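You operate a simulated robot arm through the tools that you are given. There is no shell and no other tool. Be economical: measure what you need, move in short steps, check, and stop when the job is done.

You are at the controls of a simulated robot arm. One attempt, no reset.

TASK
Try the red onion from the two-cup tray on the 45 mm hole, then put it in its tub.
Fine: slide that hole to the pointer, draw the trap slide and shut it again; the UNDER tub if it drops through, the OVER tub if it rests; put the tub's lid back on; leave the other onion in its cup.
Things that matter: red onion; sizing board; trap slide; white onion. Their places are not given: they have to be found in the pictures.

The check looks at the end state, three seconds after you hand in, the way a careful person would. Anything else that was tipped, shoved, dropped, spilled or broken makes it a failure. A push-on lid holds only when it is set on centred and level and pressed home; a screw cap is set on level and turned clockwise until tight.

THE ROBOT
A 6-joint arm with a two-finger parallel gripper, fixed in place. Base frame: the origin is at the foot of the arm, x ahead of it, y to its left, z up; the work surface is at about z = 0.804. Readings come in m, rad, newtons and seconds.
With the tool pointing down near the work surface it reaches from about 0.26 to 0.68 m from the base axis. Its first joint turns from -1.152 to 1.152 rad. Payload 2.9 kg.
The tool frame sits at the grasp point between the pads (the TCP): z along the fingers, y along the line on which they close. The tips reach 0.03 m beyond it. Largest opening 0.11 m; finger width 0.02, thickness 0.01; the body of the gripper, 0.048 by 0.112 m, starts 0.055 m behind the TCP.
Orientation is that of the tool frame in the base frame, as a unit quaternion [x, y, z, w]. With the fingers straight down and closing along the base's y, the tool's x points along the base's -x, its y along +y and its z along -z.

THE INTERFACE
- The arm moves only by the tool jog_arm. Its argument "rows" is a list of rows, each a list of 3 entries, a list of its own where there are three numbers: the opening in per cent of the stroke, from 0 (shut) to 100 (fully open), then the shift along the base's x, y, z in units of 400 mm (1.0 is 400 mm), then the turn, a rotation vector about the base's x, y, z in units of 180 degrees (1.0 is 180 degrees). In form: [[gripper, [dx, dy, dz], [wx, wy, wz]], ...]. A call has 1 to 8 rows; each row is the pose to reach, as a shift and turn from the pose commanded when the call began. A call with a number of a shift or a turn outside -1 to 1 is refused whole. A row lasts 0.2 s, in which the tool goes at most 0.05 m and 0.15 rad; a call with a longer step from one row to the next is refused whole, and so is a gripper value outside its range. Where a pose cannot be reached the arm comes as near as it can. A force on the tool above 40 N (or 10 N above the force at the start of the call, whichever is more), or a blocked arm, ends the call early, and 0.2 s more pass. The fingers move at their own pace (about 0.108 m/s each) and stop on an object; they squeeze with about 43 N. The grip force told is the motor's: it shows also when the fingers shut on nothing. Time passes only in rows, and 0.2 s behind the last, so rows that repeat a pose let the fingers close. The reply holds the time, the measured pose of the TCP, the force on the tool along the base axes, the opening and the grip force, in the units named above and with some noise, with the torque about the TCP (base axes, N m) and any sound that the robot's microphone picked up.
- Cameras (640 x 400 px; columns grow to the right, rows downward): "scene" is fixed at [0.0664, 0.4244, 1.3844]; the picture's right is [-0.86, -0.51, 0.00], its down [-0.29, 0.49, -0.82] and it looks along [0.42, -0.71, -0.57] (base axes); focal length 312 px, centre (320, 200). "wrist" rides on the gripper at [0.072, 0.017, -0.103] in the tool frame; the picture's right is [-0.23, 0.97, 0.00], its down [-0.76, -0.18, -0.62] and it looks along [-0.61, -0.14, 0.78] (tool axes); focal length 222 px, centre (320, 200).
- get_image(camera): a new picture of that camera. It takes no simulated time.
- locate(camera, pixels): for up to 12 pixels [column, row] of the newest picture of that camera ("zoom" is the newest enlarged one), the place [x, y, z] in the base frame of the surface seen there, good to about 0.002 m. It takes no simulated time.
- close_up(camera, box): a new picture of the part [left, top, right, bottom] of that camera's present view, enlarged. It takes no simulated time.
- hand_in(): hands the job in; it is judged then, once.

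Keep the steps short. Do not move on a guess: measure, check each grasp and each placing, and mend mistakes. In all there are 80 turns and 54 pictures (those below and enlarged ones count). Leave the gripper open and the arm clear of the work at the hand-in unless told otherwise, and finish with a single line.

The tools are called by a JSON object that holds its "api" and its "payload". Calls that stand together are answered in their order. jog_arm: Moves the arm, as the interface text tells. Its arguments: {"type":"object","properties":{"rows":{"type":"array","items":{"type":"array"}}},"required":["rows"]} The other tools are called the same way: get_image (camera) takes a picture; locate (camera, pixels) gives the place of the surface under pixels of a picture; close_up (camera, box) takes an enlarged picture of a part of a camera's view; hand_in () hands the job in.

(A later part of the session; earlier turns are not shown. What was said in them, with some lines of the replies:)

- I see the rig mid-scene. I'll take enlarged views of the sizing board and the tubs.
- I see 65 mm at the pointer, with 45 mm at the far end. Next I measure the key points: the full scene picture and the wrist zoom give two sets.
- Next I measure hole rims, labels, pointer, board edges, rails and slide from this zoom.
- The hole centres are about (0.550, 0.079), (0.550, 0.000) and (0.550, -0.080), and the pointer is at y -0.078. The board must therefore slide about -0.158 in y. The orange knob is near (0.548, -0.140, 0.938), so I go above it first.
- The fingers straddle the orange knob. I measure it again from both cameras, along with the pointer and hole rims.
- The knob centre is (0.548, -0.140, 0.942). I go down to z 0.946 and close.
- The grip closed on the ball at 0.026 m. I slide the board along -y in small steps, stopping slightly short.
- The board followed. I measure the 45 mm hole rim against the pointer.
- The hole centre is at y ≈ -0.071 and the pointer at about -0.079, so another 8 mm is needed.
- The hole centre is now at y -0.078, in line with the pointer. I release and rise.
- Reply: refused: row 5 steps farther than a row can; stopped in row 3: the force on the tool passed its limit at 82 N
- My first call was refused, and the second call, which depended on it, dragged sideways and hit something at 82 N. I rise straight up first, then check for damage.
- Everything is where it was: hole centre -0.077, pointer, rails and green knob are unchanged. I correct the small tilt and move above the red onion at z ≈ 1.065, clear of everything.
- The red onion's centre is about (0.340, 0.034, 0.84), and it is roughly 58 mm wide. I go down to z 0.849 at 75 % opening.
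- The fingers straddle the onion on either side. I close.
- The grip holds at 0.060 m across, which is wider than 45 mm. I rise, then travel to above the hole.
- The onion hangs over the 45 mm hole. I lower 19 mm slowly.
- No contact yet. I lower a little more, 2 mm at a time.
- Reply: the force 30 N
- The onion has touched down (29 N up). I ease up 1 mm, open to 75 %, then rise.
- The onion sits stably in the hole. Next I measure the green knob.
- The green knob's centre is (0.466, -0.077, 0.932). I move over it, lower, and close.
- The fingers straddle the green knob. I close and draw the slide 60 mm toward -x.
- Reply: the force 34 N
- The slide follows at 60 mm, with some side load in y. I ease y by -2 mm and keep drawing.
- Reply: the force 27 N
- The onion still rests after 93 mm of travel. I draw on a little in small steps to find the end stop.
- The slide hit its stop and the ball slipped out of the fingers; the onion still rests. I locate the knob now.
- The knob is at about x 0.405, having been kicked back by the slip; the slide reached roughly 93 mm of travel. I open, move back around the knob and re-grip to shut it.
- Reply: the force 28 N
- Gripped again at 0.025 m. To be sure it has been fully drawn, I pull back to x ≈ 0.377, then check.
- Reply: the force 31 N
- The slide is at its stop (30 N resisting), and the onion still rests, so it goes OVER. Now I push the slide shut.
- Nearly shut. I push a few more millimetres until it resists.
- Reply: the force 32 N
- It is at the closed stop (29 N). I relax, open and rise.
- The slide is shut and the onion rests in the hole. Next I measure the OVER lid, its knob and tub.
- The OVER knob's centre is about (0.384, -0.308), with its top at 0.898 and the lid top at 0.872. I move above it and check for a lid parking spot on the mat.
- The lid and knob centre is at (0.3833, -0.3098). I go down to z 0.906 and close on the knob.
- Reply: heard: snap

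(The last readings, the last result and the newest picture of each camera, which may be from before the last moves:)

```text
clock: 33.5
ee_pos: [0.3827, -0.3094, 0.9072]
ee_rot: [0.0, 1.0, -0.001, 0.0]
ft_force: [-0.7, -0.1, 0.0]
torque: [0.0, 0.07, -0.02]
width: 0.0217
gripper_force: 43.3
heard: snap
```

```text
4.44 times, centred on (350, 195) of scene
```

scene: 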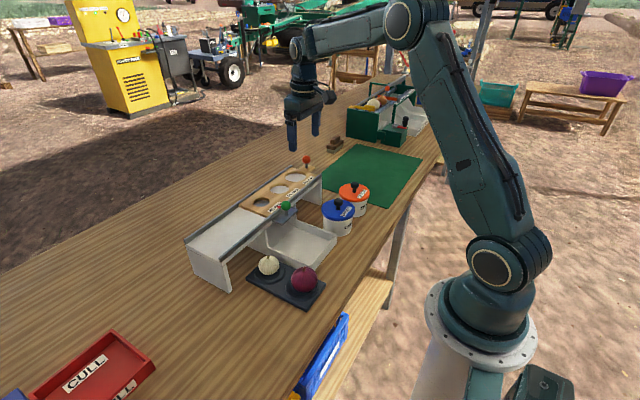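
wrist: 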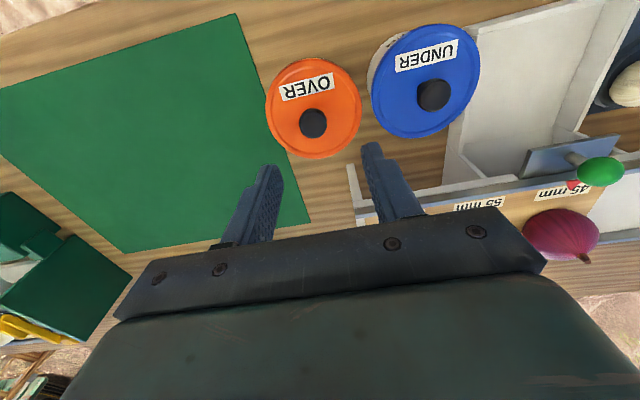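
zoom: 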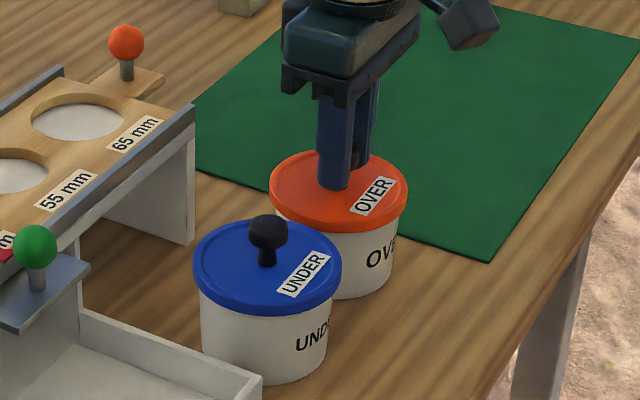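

Gripped at 0.0217 m, and a snap was heard (the lid letting go, I expect). I lift slowly.

{"api": "jog_arm", "payload": {"rows": [[0, [0, 0, 0.01], [0, 0, 0]], [0, [0, 0, 0.03], [0, 0, 0]], [0, [0, 0, 0.06], [0, 0, 0]], [0, [0, 0, 0.1], [0, 0, 0]]]}}

{"api": "close_up", "payload": {"camera": "scene", "box": [300, 150, 400, 240]}}

```text
clock: 34.5
ee_pos: [0.3825, -0.3112, 0.9465]
ee_rot: [0.0, 1.0, -0.001, 0.0]
ft_force: [0.0, 0.4, -0.3]
torque: [0.0, 0.01, 0.05]
width: 0.0211
gripper_force: 42.8
```

```text
4.44 times, centred on (350, 195) of scene
```

zoom: 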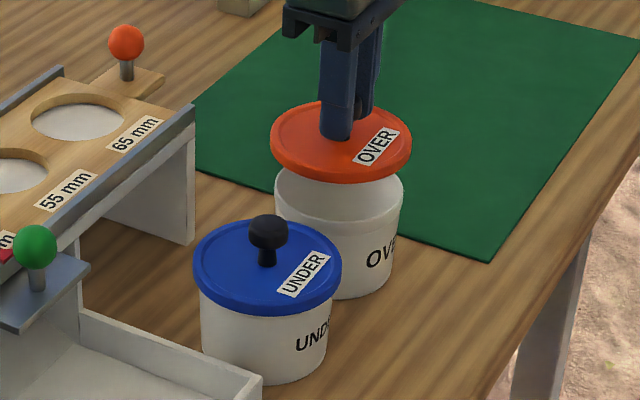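

The lid is off and level. I carry it to the mat at about (0.43, -0.49).

{"api": "jog_arm", "payload": {"rows": [[0, [0, 0, 0.06], [0, 0, 0]], [0, [0.027, -0.1, 0.06], [0, 0, 0]], [0, [0.055, -0.2, 0.06], [0, 0, 0]], [0, [0.082, -0.3, 0.06], [0, 0, 0]], [0, [0.11, -0.4, 0.06], [0, 0, 0]], [0, [0.119, -0.447, 0.0], [0, 0, 0]], [0, [0.119, -0.447, -0.1], [0, 0, 0]], [0, [0.119, -0.447, -0.2], [0, 0, 0]]]}}

{"api": "close_up", "payload": {"camera": "scene", "box": [310, 120, 430, 220]}}

```text
clock: 36.3
ee_pos: [0.4294, -0.487, 0.8648]
ee_rot: [0.0, 1.0, -0.001, 0.0]
ft_force: [-1.0, 0.5, -0.4]
torque: [0.01, -0.04, 0.01]
width: 0.0214
gripper_force: 42.6
```

```text
4.00 times, centred on (370, 170) of scene
```

zoom: 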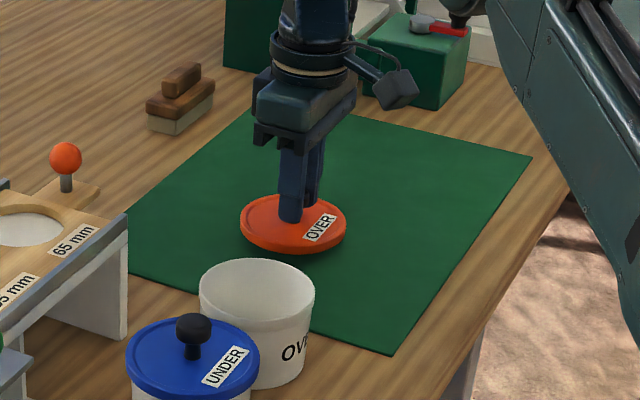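

I lower gently to feel the mat.

{"api": "jog_arm", "payload": {"rows": [[0, [0, 0, -0.012], [0, 0, 0]], [0, [0, 0, -0.022], [0, 0, 0]], [0, [0, 0, -0.03], [0, 0, 0]], [0, [0, 0, -0.03], [0, 0, 0]]]}}

{"api": "locate", "payload": {"camera": "zoom", "pixels": [[201, 290], [313, 300], [262, 260], [250, 330], [262, 285], [255, 385], [330, 228], [250, 275]]}}

```text
clock: 37.3
ee_pos: [0.4283, -0.4887, 0.8534]
ee_rot: [0.0, 1.0, -0.001, 0.0]
ft_force: [0.3, -0.2, -0.4]
torque: [-0.01, -0.01, -0.02]
width: 0.0215
gripper_force: 43.2
```

```text
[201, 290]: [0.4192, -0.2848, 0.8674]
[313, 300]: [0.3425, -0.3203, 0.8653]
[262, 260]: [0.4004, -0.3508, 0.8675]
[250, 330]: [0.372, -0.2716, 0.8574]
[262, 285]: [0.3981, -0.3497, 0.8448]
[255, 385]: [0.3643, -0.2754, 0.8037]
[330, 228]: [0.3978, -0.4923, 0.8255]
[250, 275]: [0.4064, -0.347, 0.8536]
```

{"api": "jog_arm", "payload": {"rows": [[0, [0, 0, -0.006], [0, 0, 0]], [0, [0, 0, -0.011], [0, 0, 0]], [0, [0, 0, -0.011], [0, 0, 0]]]}}

```text
clock: 38.1
ee_pos: [0.4291, -0.4888, 0.8488]
ee_rot: [-0.001, 1.0, -0.001, 0.001]
ft_force: [-0.9, 1.6, 4.8]
torque: [0.01, 0.03, 0.05]
width: 0.0215
gripper_force: 42.4
```

The lid touches the mat (5 N). I release and rise.

{"api": "jog_arm", "payload": {"rows": [[50, [0, 0, 0], [0, 0, 0]], [50, [0, 0, 0], [0, 0, 0]], [50, [0, 0, 0.06], [0, 0, 0]], [50, [0, 0, 0.16], [0, 0, 0]], [50, [0, 0, 0.28], [0, 0, 0]], [60, [0, 0, 0.4], [0, 0, 0]], [75, [0, 0, 0.48], [0, 0, 0]]]}}

{"api": "get_image", "payload": {"camera": "wrist"}}

{"api": "get_image", "payload": {"camera": "scene"}}

```text
clock: 39.7
ee_pos: [0.4316, -0.4904, 1.0402]
ee_rot: [0.0, 1.0, -0.001, 0.0]
ft_force: [-0.1, 0.4, -0.2]
torque: [0.0, 0.0, -0.02]
width: 0.0825
gripper_force: 0.1
```

```text
18 pictures are left
```

wrist: 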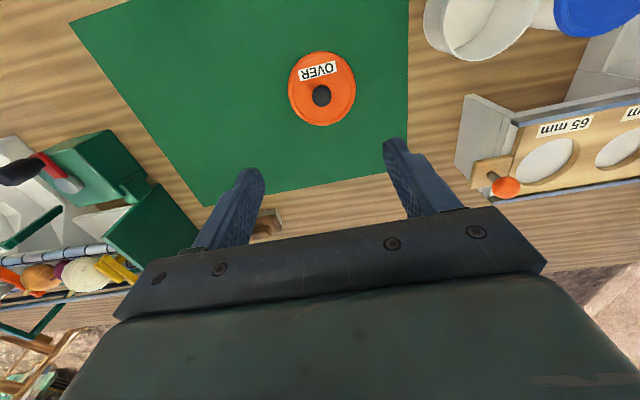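

```text
17 pictures are left
```

scene: 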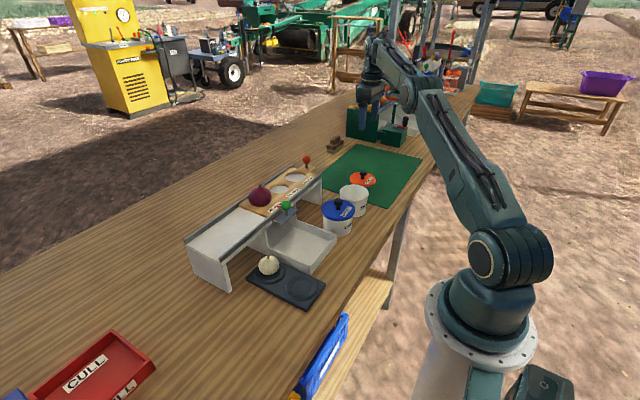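

The lid is parked flat on the mat. Now I go back to the onion, staying at z 1.04.

{"api": "jog_arm", "payload": {"rows": [[75, [0.032, 0.11, 0], [0, 0, 0]], [75, [0.064, 0.22, 0], [0, 0, 0]], [75, [0.096, 0.33, 0], [0, 0, 0]], [75, [0.128, 0.44, 0], [0, 0, 0]], [75, [0.16, 0.55, 0], [0, 0, 0]], [75, [0.192, 0.66, 0], [0, 0, 0]], [75, [0.224, 0.77, 0], [0, 0, 0]], [75, [0.256, 0.88, 0], [0, 0, 0]]]}}

{"api": "close_up", "payload": {"camera": "scene", "box": [220, 160, 320, 240]}}

```text
clock: 41.5
ee_pos: [0.5371, -0.1379, 1.0414]
ee_rot: [0.0, 1.0, -0.001, 0.0]
ft_force: [0.1, 0.9, 0.8]
torque: [0.0, -0.04, 0.01]
width: 0.0824
gripper_force: 0.1
```

```text
5.00 times, centred on (270, 200) of scene
```

zoom: 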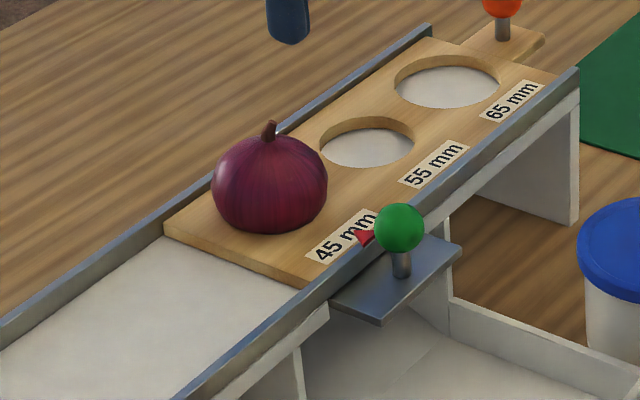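

{"api": "locate", "payload": {"camera": "zoom", "pixels": [[216, 185], [325, 178], [268, 128], [265, 229], [268, 180], [360, 236], [400, 226], [164, 230]]}}

```text
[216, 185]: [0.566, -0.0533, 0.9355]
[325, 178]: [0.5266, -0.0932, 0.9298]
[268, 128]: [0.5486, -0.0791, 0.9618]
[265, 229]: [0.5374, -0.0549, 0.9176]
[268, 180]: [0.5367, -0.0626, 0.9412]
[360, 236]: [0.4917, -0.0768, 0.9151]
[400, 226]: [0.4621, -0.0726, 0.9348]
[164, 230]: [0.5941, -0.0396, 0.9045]
```

The onion's centre is about (0.549, -0.077, 0.932). I move over it, descend to z 0.952 and close.

{"api": "jog_arm", "payload": {"rows": [[75, [0.015, 0.08, 0], [0, 0, 0]], [75, [0.03, 0.152, 0], [0, 0, 0]], [75, [0.03, 0.152, -0.08], [0, 0, 0]], [75, [0.03, 0.152, -0.16], [0, 0, 0]], [75, [0.03, 0.152, -0.223], [0, 0, 0]], [75, [0.03, 0.152, -0.223], [0, 0, 0]]]}}

{"api": "jog_arm", "payload": {"rows": [[30, [0, 0, 0], [0, 0, 0]], [30, [0, 0, 0], [0, 0, 0]], [30, [0, 0, 0], [0, 0, 0]]]}}

{"api": "close_up", "payload": {"camera": "scene", "box": [220, 150, 320, 230]}}

```text
clock: 42.9
ee_pos: [0.544, -0.0767, 0.9522]
ee_rot: [0.0, 1.0, -0.001, 0.002]
ft_force: [0.7, -0.7, -0.1]
torque: [0.01, 0.03, -0.01]
width: 0.0826
gripper_force: 0.1
```

```text
clock: 43.7
ee_pos: [0.5434, -0.0754, 0.9512]
ee_rot: [0.0, 1.0, -0.001, 0.0]
ft_force: [0.2, -1.8, 0.2]
torque: [-0.06, 0.04, -0.04]
width: 0.0599
gripper_force: 43.2
```

```text
5.00 times, centred on (270, 190) of scene
```

zoom: 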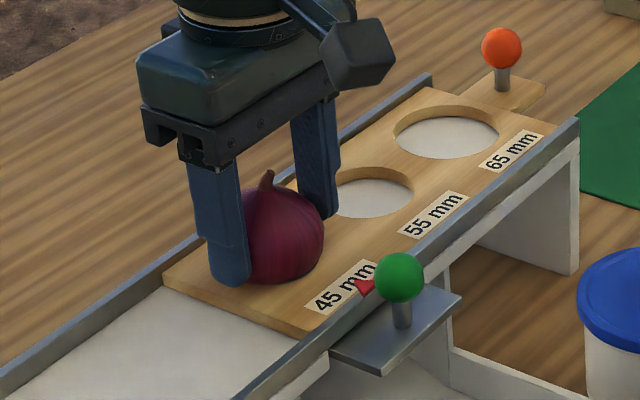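

Gripped at 0.060 m, with the onion's axis about 5 mm ahead of the TCP in x. I lift straight up.

{"api": "jog_arm", "payload": {"rows": [[30, [0, 0, 0.02], [0, 0, 0]], [30, [0, 0, 0.06], [0, 0, 0]], [30, [0, 0, 0.13], [0, 0, 0]], [30, [0, 0, 0.2], [0, 0, 0]], [30, [0, 0, 0.2], [0, 0, 0]]]}}

{"api": "close_up", "payload": {"camera": "scene", "box": [220, 130, 380, 250]}}

```text
clock: 44.9
ee_pos: [0.5459, -0.0786, 1.0297]
ee_rot: [0.0, 1.0, 0.0, 0.0]
ft_force: [-0.6, -1.1, -1.7]
torque: [0.0, 0.03, 0.02]
width: 0.0601
gripper_force: 42.8
```

```text
3.33 times, centred on (300, 190) of scene
```

zoom: 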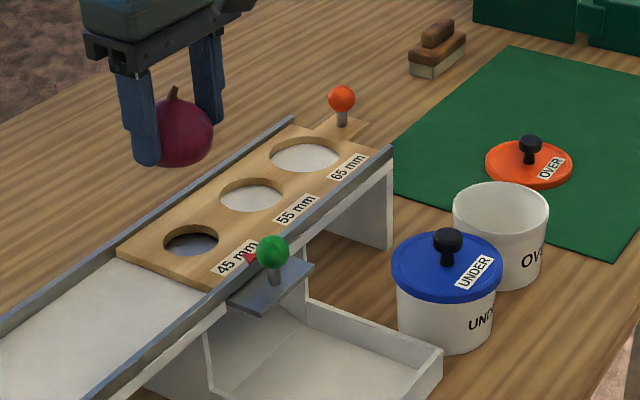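

The onion is held and the board has not moved. I carry the onion to above the OVER tub and check alignment.

{"api": "locate", "payload": {"camera": "zoom", "pixels": [[454, 208], [547, 208], [500, 186], [490, 238], [505, 238], [498, 200]]}}

{"api": "jog_arm", "payload": {"rows": [[30, [-0.06, -0.083, 0], [0, 0, 0]], [30, [-0.12, -0.166, 0], [0, 0, 0]], [30, [-0.18, -0.249, 0], [0, 0, 0]], [30, [-0.24, -0.332, 0], [0, 0, 0]], [30, [-0.3, -0.415, 0], [0, 0, 0]], [30, [-0.36, -0.498, 0], [0, 0, 0]], [30, [-0.414, -0.577, 0], [0, 0, 0]], [30, [-0.414, -0.577, 0], [0, 0, 0]]]}}

{"api": "get_image", "payload": {"camera": "wrist"}}

```text
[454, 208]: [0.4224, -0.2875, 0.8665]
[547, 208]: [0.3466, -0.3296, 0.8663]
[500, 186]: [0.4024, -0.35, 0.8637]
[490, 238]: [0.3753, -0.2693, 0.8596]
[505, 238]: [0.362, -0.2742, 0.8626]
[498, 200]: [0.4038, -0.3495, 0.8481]
```

```text
clock: 46.7
ee_pos: [0.3798, -0.3055, 1.0325]
ee_rot: [0.0, 1.0, -0.001, 0.0]
ft_force: [-0.5, -0.3, -0.7]
torque: [0.01, 0.0, 0.02]
width: 0.0599
gripper_force: 43.2
```

```text
13 pictures are left
```

wrist: 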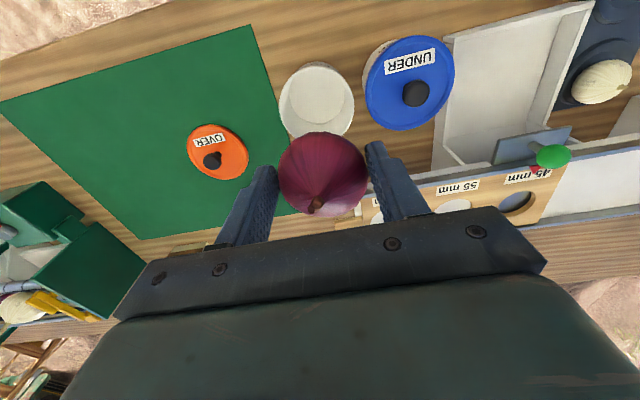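

The tub centre is (0.384, -0.309) and the onion is over it. I lower so the fingertips stop just above the rim (TCP z 0.903), then check.

{"api": "jog_arm", "payload": {"rows": [[30, [0, -0.005, -0.09], [0, 0, 0]], [30, [0, -0.005, -0.18], [0, 0, 0]], [30, [0, -0.005, -0.25], [0, 0, 0]], [30, [0, -0.005, -0.3], [0, 0, 0]], [30, [0, -0.005, -0.322], [0, 0, 0]], [30, [0, -0.005, -0.322], [0, 0, 0]]]}}

{"api": "close_up", "payload": {"camera": "scene", "box": [300, 150, 400, 240]}}

```text
clock: 48.1
ee_pos: [0.3805, -0.3094, 0.9027]
ee_rot: [0.0, 1.0, -0.001, 0.0]
ft_force: [0.5, -0.6, -1.1]
torque: [0.04, 0.01, -0.02]
width: 0.0599
gripper_force: 43.4
```

```text
4.44 times, centred on (350, 195) of scene
```

zoom: 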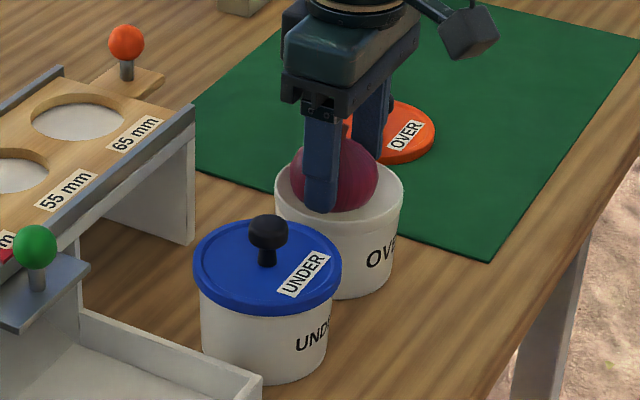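

The onion is centred in the tub mouth with the tips just above the rim. I open modestly (64 %), so as to stay clear of the blue lid, then rise.

{"api": "jog_arm", "payload": {"rows": [[60, [0, 0, 0], [0, 0, 0]], [64, [0, 0, 0], [0, 0, 0]], [64, [0, 0, 0], [0, 0, 0]], [64, [0, 0, 0.08], [0, 0, 0]], [64, [0, 0, 0.18], [0, 0, 0]], [64, [0, 0, 0.3], [0, 0, 0]]]}}

{"api": "close_up", "payload": {"camera": "scene", "box": [300, 150, 400, 240]}}

```text
clock: 49.5
ee_pos: [0.3776, -0.3078, 1.0244]
ee_rot: [0.0, 1.0, -0.001, 0.001]
ft_force: [-0.1, -0.9, -0.4]
torque: [0.06, 0.02, 0.0]
width: 0.0705
gripper_force: 0.1
```

```text
4.44 times, centred on (350, 195) of scene
```

zoom: 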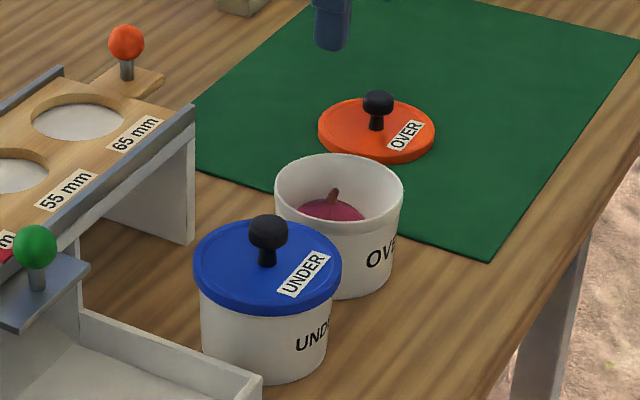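

The onion is inside the tub, upright. I measure the tub rim and the parked lid's knob.

{"api": "locate", "payload": {"camera": "zoom", "pixels": [[378, 97], [366, 103], [391, 103], [377, 125], [320, 130], [434, 132], [275, 186], [403, 186], [342, 154], [335, 221], [332, 193]]}}

{"api": "jog_arm", "payload": {"rows": [[50, [0.04, -0.1, 0], [0, 0, 0]], [50, [0.07, -0.2, 0], [0, 0, 0]], [50, [0.1, -0.3, 0], [0, 0, 0]], [50, [0.12, -0.4, 0], [0, 0, 0]], [50, [0.129, -0.452, -0.08], [0, 0, 0]], [50, [0.129, -0.452, -0.16], [0, 0, 0]], [50, [0.129, -0.452, -0.2], [0, 0, 0]], [50, [0.129, -0.452, -0.2], [0, 0, 0]]]}}

{"api": "get_image", "payload": {"camera": "wrist"}}

```text
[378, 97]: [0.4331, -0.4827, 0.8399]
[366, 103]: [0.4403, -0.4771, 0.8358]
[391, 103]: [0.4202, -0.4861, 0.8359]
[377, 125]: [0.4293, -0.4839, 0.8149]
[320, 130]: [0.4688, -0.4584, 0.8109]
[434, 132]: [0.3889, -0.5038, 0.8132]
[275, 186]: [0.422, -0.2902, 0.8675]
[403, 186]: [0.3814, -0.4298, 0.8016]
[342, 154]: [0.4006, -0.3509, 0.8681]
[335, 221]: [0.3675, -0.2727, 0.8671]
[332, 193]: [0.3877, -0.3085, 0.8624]
```

```text
clock: 51.3
ee_pos: [0.4298, -0.4905, 0.9426]
ee_rot: [-0.001, 1.0, 0.0, 0.0]
ft_force: [-0.3, -0.2, -0.3]
torque: [0.01, 0.02, 0.02]
width: 0.0551
gripper_force: 0.0
```

```text
10 pictures are left
```

wrist: 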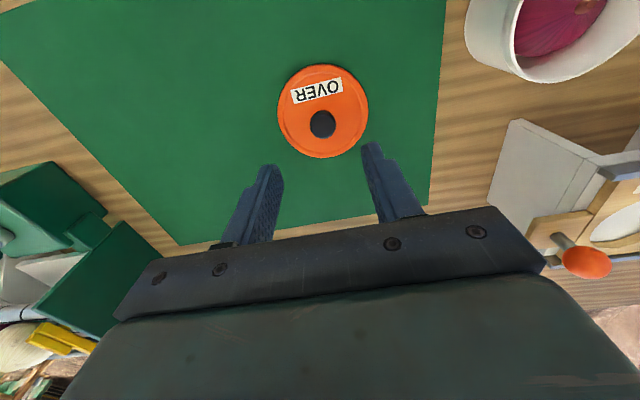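

{"api": "locate", "payload": {"camera": "wrist", "pixels": [[322, 123], [310, 123], [334, 123], [322, 111], [322, 133], [279, 111], [367, 111], [323, 66], [322, 156]]}}

```text
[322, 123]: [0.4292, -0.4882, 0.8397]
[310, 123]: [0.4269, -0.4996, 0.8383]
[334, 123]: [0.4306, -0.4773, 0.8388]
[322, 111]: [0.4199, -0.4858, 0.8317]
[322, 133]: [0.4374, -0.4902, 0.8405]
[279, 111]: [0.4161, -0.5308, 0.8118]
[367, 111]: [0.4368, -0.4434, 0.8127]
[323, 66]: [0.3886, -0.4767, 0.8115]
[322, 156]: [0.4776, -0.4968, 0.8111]
```

The knob centre is (0.429, -0.4885), as I left it. I descend to z 0.849, grip, and lift a little.

{"api": "jog_arm", "payload": {"rows": [[50, [-0.001, 0.002, -0.09], [0, 0, 0]], [50, [-0.001, 0.002, -0.17], [0, 0, 0]], [50, [-0.001, 0.002, -0.231], [0, 0, 0]], [50, [-0.001, 0.002, -0.231], [0, 0, 0]], [0, [-0.001, 0.002, -0.231], [0, 0, 0]], [0, [-0.001, 0.002, -0.231], [0, 0, 0]], [0, [-0.001, 0.002, -0.231], [0, 0, 0]]]}}

{"api": "jog_arm", "payload": {"rows": [[0, [0, 0, 0], [0, 0, 0]]]}}

```text
clock: 52.9
ee_pos: [0.4312, -0.4888, 0.8513]
ee_rot: [0.0, 1.0, 0.0, 0.001]
ft_force: [0.1, -0.3, 0.9]
torque: [-0.01, -0.05, -0.01]
width: 0.0216
gripper_force: 42.6
```

```text
clock: 53.3
ee_pos: [0.4305, -0.4894, 0.8525]
ee_rot: [0.001, 1.0, -0.001, 0.001]
ft_force: [0.2, -0.1, -0.8]
torque: [0.01, -0.01, -0.01]
width: 0.0211
gripper_force: 43.1
```

The grip is good. I lift and carry the lid over the tub, holding it about 20 mm above the rim.

{"api": "jog_arm", "payload": {"rows": [[0, [0, 0, 0.1], [0, 0, 0]], [0, [0, 0, 0.2], [0, 0, 0]], [0, [0, 0, 0.28], [0, 0, 0]], [0, [-0.03, 0.11, 0.28], [0, 0, 0]], [0, [-0.06, 0.22, 0.28], [0, 0, 0]], [0, [-0.09, 0.33, 0.28], [0, 0, 0]], [0, [-0.116, 0.4475, 0.28], [0, 0, 0]], [0, [-0.116, 0.4475, 0.24], [0, 0, 0]]]}}

{"api": "close_up", "payload": {"camera": "scene", "box": [310, 150, 400, 230]}}

{"api": "get_image", "payload": {"camera": "wrist"}}

```text
clock: 55.1
ee_pos: [0.3842, -0.3075, 0.9463]
ee_rot: [-0.001, 1.0, -0.001, 0.0]
ft_force: [0.5, 0.7, -0.5]
torque: [0.0, -0.01, 0.03]
width: 0.0215
gripper_force: 43.4
```

```text
5.00 times, centred on (355, 190) of scene
```

zoom: 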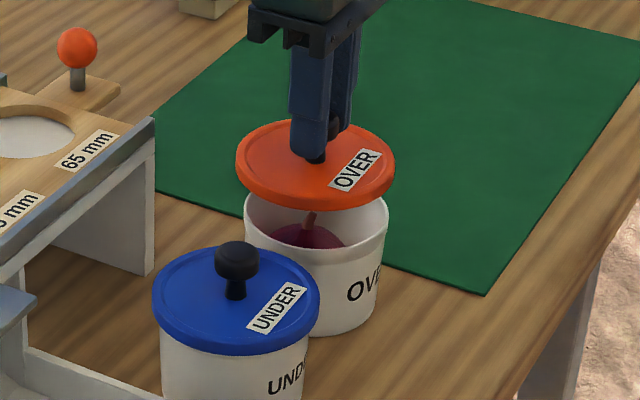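

```text
8 pictures are left
```

wrist: 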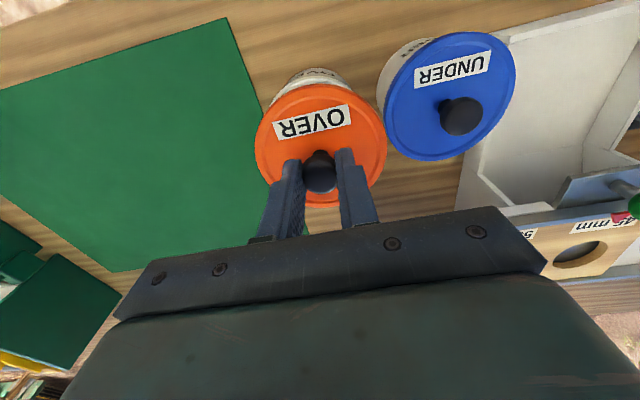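

{"api": "locate", "payload": {"camera": "zoom", "pixels": [[238, 158], [393, 170], [300, 196], [247, 212], [386, 216], [300, 260], [335, 120], [265, 128]]}}

{"api": "locate", "payload": {"camera": "wrist", "pixels": [[258, 140], [384, 140], [319, 87], [313, 200], [320, 172]]}}

```text
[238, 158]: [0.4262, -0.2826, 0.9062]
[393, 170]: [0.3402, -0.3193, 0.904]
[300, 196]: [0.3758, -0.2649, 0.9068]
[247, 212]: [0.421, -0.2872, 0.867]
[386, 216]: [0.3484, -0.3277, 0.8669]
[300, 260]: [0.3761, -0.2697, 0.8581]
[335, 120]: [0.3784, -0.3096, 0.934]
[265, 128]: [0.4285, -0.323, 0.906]
```

```text
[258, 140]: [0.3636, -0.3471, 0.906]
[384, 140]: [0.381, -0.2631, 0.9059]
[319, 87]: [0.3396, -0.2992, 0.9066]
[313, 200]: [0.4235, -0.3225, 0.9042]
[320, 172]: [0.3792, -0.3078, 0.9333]
```

Compared with the original seat, the lid sits about (-2, +3.5) mm off, so I correct by (+2.5, -3.5) mm and lower to just above seating.

{"api": "jog_arm", "payload": {"rows": [[0, [0.006, -0.009, 0], [0, 0, 0]], [0, [0.006, -0.009, -0.03], [0, 0, 0]], [0, [0.006, -0.009, -0.055], [0, 0, 0]], [0, [0.006, -0.009, -0.055], [0, 0, 0]]]}}

{"api": "close_up", "payload": {"camera": "scene", "box": [310, 150, 400, 230]}}

{"api": "get_image", "payload": {"camera": "wrist"}}

```text
clock: 56.1
ee_pos: [0.3875, -0.3131, 0.9249]
ee_rot: [0.0, 1.0, -0.001, 0.0]
ft_force: [0.2, -0.9, 0.0]
torque: [0.0, 0.02, 0.01]
width: 0.0214
gripper_force: 42.7
```

```text
5.00 times, centred on (355, 190) of scene
```

zoom: 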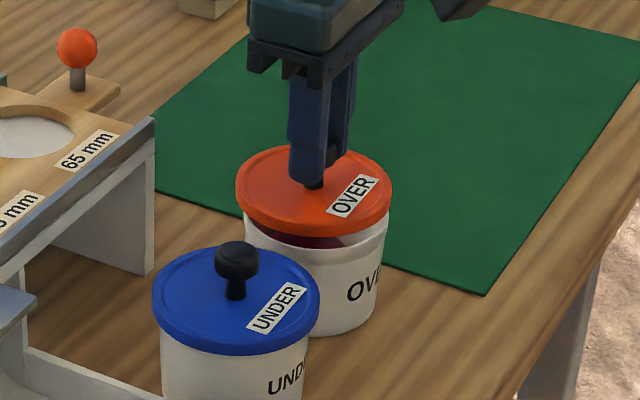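

```text
6 pictures are left
```

wrist: 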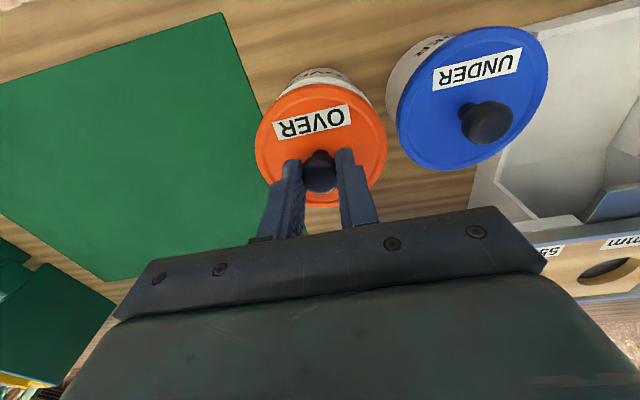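

{"api": "locate", "payload": {"camera": "wrist", "pixels": [[258, 140], [384, 140], [319, 87], [313, 200], [320, 172]]}}

{"api": "locate", "payload": {"camera": "zoom", "pixels": [[238, 185], [390, 195], [298, 222], [333, 151], [246, 232], [388, 236], [248, 238], [386, 242], [290, 255]]}}

```text
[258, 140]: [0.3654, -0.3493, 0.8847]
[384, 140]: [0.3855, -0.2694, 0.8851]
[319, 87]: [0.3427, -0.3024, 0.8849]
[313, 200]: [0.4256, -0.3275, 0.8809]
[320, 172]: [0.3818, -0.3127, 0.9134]
```

```text
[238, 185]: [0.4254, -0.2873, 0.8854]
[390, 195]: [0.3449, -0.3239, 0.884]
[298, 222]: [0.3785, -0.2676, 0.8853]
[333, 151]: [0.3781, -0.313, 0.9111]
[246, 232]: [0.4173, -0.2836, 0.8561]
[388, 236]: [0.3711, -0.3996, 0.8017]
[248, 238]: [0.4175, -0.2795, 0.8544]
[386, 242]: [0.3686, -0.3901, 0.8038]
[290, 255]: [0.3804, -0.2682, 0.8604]
```

The lid centre is (0.384, -0.3105), within about 1 mm of the original seat. I lower slowly and press, listening for the snap.

{"api": "jog_arm", "payload": {"rows": [[0, [-0.002, 0.001, -0.012], [0, 0, 0]], [0, [-0.002, 0.001, -0.022], [0, 0, 0]], [0, [-0.002, 0.001, -0.03], [0, 0, 0]], [0, [-0.002, 0.001, -0.036], [0, 0, 0]], [0, [-0.002, 0.001, -0.041], [0, 0, 0]], [0, [-0.002, 0.001, -0.041], [0, 0, 0]]]}}

```text
clock: 57.5
ee_pos: [0.3871, -0.3134, 0.9113]
ee_rot: [-0.002, 1.0, -0.003, 0.004]
ft_force: [9.4, 6.3, 35.0]
torque: [0.13, -0.23, 0.01]
width: 0.0215
gripper_force: 42.4
```

35 N with no snap yet. I look before pressing more.

{"api": "close_up", "payload": {"camera": "scene", "box": [310, 150, 400, 230]}}

```text
5.00 times, centred on (355, 190) of scene
```

zoom: 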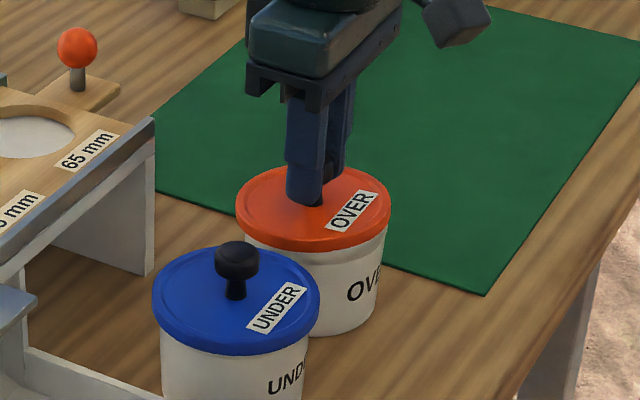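

{"api": "locate", "payload": {"camera": "zoom", "pixels": [[238, 203], [389, 212], [298, 240], [270, 210], [370, 200], [300, 235], [240, 290], [200, 270], [170, 300]]}}

```text
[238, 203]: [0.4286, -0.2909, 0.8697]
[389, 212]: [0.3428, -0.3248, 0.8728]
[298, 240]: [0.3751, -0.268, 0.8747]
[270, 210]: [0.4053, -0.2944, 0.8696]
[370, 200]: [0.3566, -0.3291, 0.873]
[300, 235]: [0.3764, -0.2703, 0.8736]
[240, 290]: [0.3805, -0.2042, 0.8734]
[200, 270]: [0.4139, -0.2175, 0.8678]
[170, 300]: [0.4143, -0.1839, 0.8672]
```

The lid height is within about 1–2 mm of home. I press on in small steps.

{"api": "jog_arm", "payload": {"rows": [[0, [0, 0, -0.004], [0, 0, 0]], [0, [0, 0, -0.008], [0, 0, 0]], [0, [0, 0, -0.012], [0, 0, 0]]]}}

```text
clock: 58.0
ee_pos: [0.3869, -0.3139, 0.9112]
ee_rot: [0.0, 1.0, -0.003, 0.004]
ft_force: [-3.7, 2.8, 5.6]
torque: [0.08, 0.01, -0.01]
width: 0.0214
gripper_force: 43.5
stopped in row 2: the force on the tool passed its limit at 48 N (the readings are from after the stop); the commanded pose is now the measured one
```

No snap. By the arm's own readings (grasp at the original seat versus now), the lid is about (+2.5, -3) mm off centre. I ease up 4 mm, shift, and press again.

{"api": "jog_arm", "payload": {"rows": [[0, [0, 0, 0.012], [0, 0, 0]], [0, [-0.006, 0.0075, 0.012], [0, 0, 0]], [0, [-0.006, 0.0075, 0.012], [0, 0, 0]]]}}

{"api": "jog_arm", "payload": {"rows": [[0, [0, 0, -0.006], [0, 0, 0]], [0, [0, 0, -0.012], [0, 0, 0]], [0, [0, 0, -0.016], [0, 0, 0]], [0, [0, 0, -0.02], [0, 0, 0]], [0, [0, 0, -0.023], [0, 0, 0]]]}}

```text
clock: 58.8
ee_pos: [0.3843, -0.3108, 0.9146]
ee_rot: [-0.001, 1.0, -0.003, 0.004]
ft_force: [0.6, -0.6, 0.2]
torque: [0.0, 0.02, -0.01]
width: 0.0211
gripper_force: 43.0
```

```text
clock: 60.0
ee_pos: [0.3838, -0.3107, 0.9071]
ee_rot: [0.001, 1.0, -0.003, 0.003]
ft_force: [-17.5, 3.7, 33.4]
torque: [0.04, 0.3, -0.03]
width: 0.0218
gripper_force: 42.7
heard: snap
```

Snap heard, and the TCP is at 0.907, the same as the original seat. I take off the load, open and rise.

{"api": "jog_arm", "payload": {"rows": [[0, [0, 0, 0.004], [0, 0, 0]], [50, [0, 0, 0.004], [0, 0, 0]], [50, [0, 0, 0.004], [0, 0, 0]], [50, [0, 0, 0.06], [0, 0, 0]], [50, [0, 0, 0.16], [0, 0, 0]], [50, [0, 0, 0.27], [0, 0, 0]], [50, [0, 0, 0.3], [0, 0, 0]]]}}

{"api": "close_up", "payload": {"camera": "scene", "box": [310, 150, 400, 230]}}

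```text
clock: 61.6
ee_pos: [0.3856, -0.3081, 1.0265]
ee_rot: [-0.001, 1.0, -0.003, 0.004]
ft_force: [0.4, -0.1, 0.4]
torque: [-0.02, -0.01, 0.0]
width: 0.055
gripper_force: 0.0
```

```text
5.00 times, centred on (355, 190) of scene
```

zoom: 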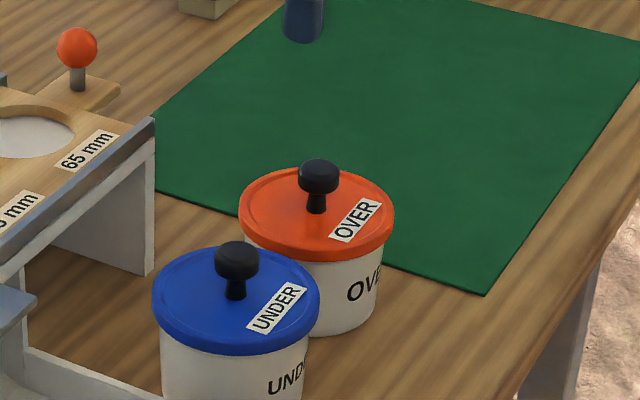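

{"api": "locate", "payload": {"camera": "zoom", "pixels": [[260, 205], [375, 230], [290, 235], [345, 180], [319, 165], [236, 247], [242, 208], [391, 215]]}}

{"api": "jog_arm", "payload": {"rows": [[80, [0, 0, 0.1], [0, 0, 0]], [100, [0, 0, 0.2], [0, 0, 0]], [100, [-0.05, 0.05, 0.28], [0, 0, 0]], [100, [-0.05, 0.05, 0.28], [0, 0, 0]]]}}

{"api": "get_image", "payload": {"camera": "scene"}}

{"api": "close_up", "payload": {"camera": "scene", "box": [200, 150, 380, 310]}}

```text
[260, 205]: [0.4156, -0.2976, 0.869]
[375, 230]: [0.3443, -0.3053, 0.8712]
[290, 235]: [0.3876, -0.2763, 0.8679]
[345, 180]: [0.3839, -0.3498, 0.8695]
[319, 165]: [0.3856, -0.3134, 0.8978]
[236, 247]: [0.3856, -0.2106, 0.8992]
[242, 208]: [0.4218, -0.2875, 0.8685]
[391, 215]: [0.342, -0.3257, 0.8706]
```

```text
clock: 62.6
ee_pos: [0.3642, -0.2888, 1.1389]
ee_rot: [-0.001, 1.0, -0.004, 0.005]
ft_force: [-0.5, -0.2, 0.2]
torque: [0.02, 0.0, -0.02]
width: 0.11
gripper_force: 0.1
```

```text
3 pictures are left
```

scene: 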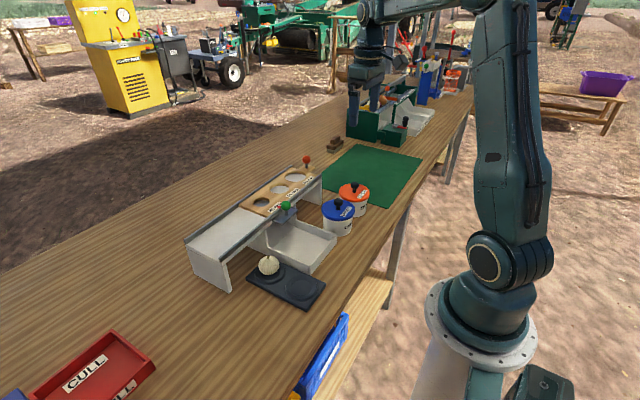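

```text
2.50 times, centred on (290, 230) of scene
```

zoom: 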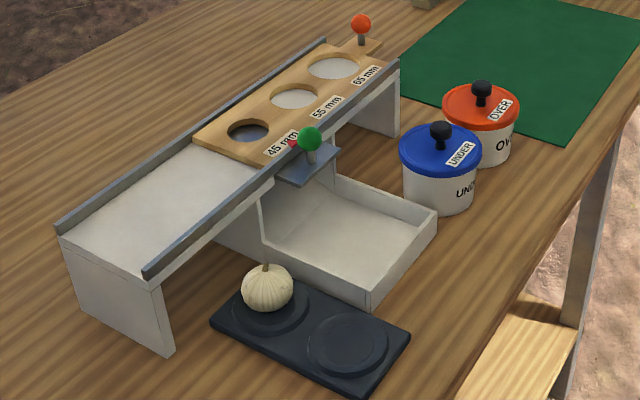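

Everything is in order: the lid is level at 0.870 with its knob at 0.898 as at the start, the slide is shut, the 45 mm hole is at the pointer, and the white onion is in its cup. The arm is clear with the gripper open, so I hand in.

{"api": "hand_in", "payload": {}}

```text
The job is handed in.
```

The red onion rested on the 45 mm hole, so it is now in the OVER tub with the lid snapped back on; the trap slide is shut and the white onion is still in its cup.
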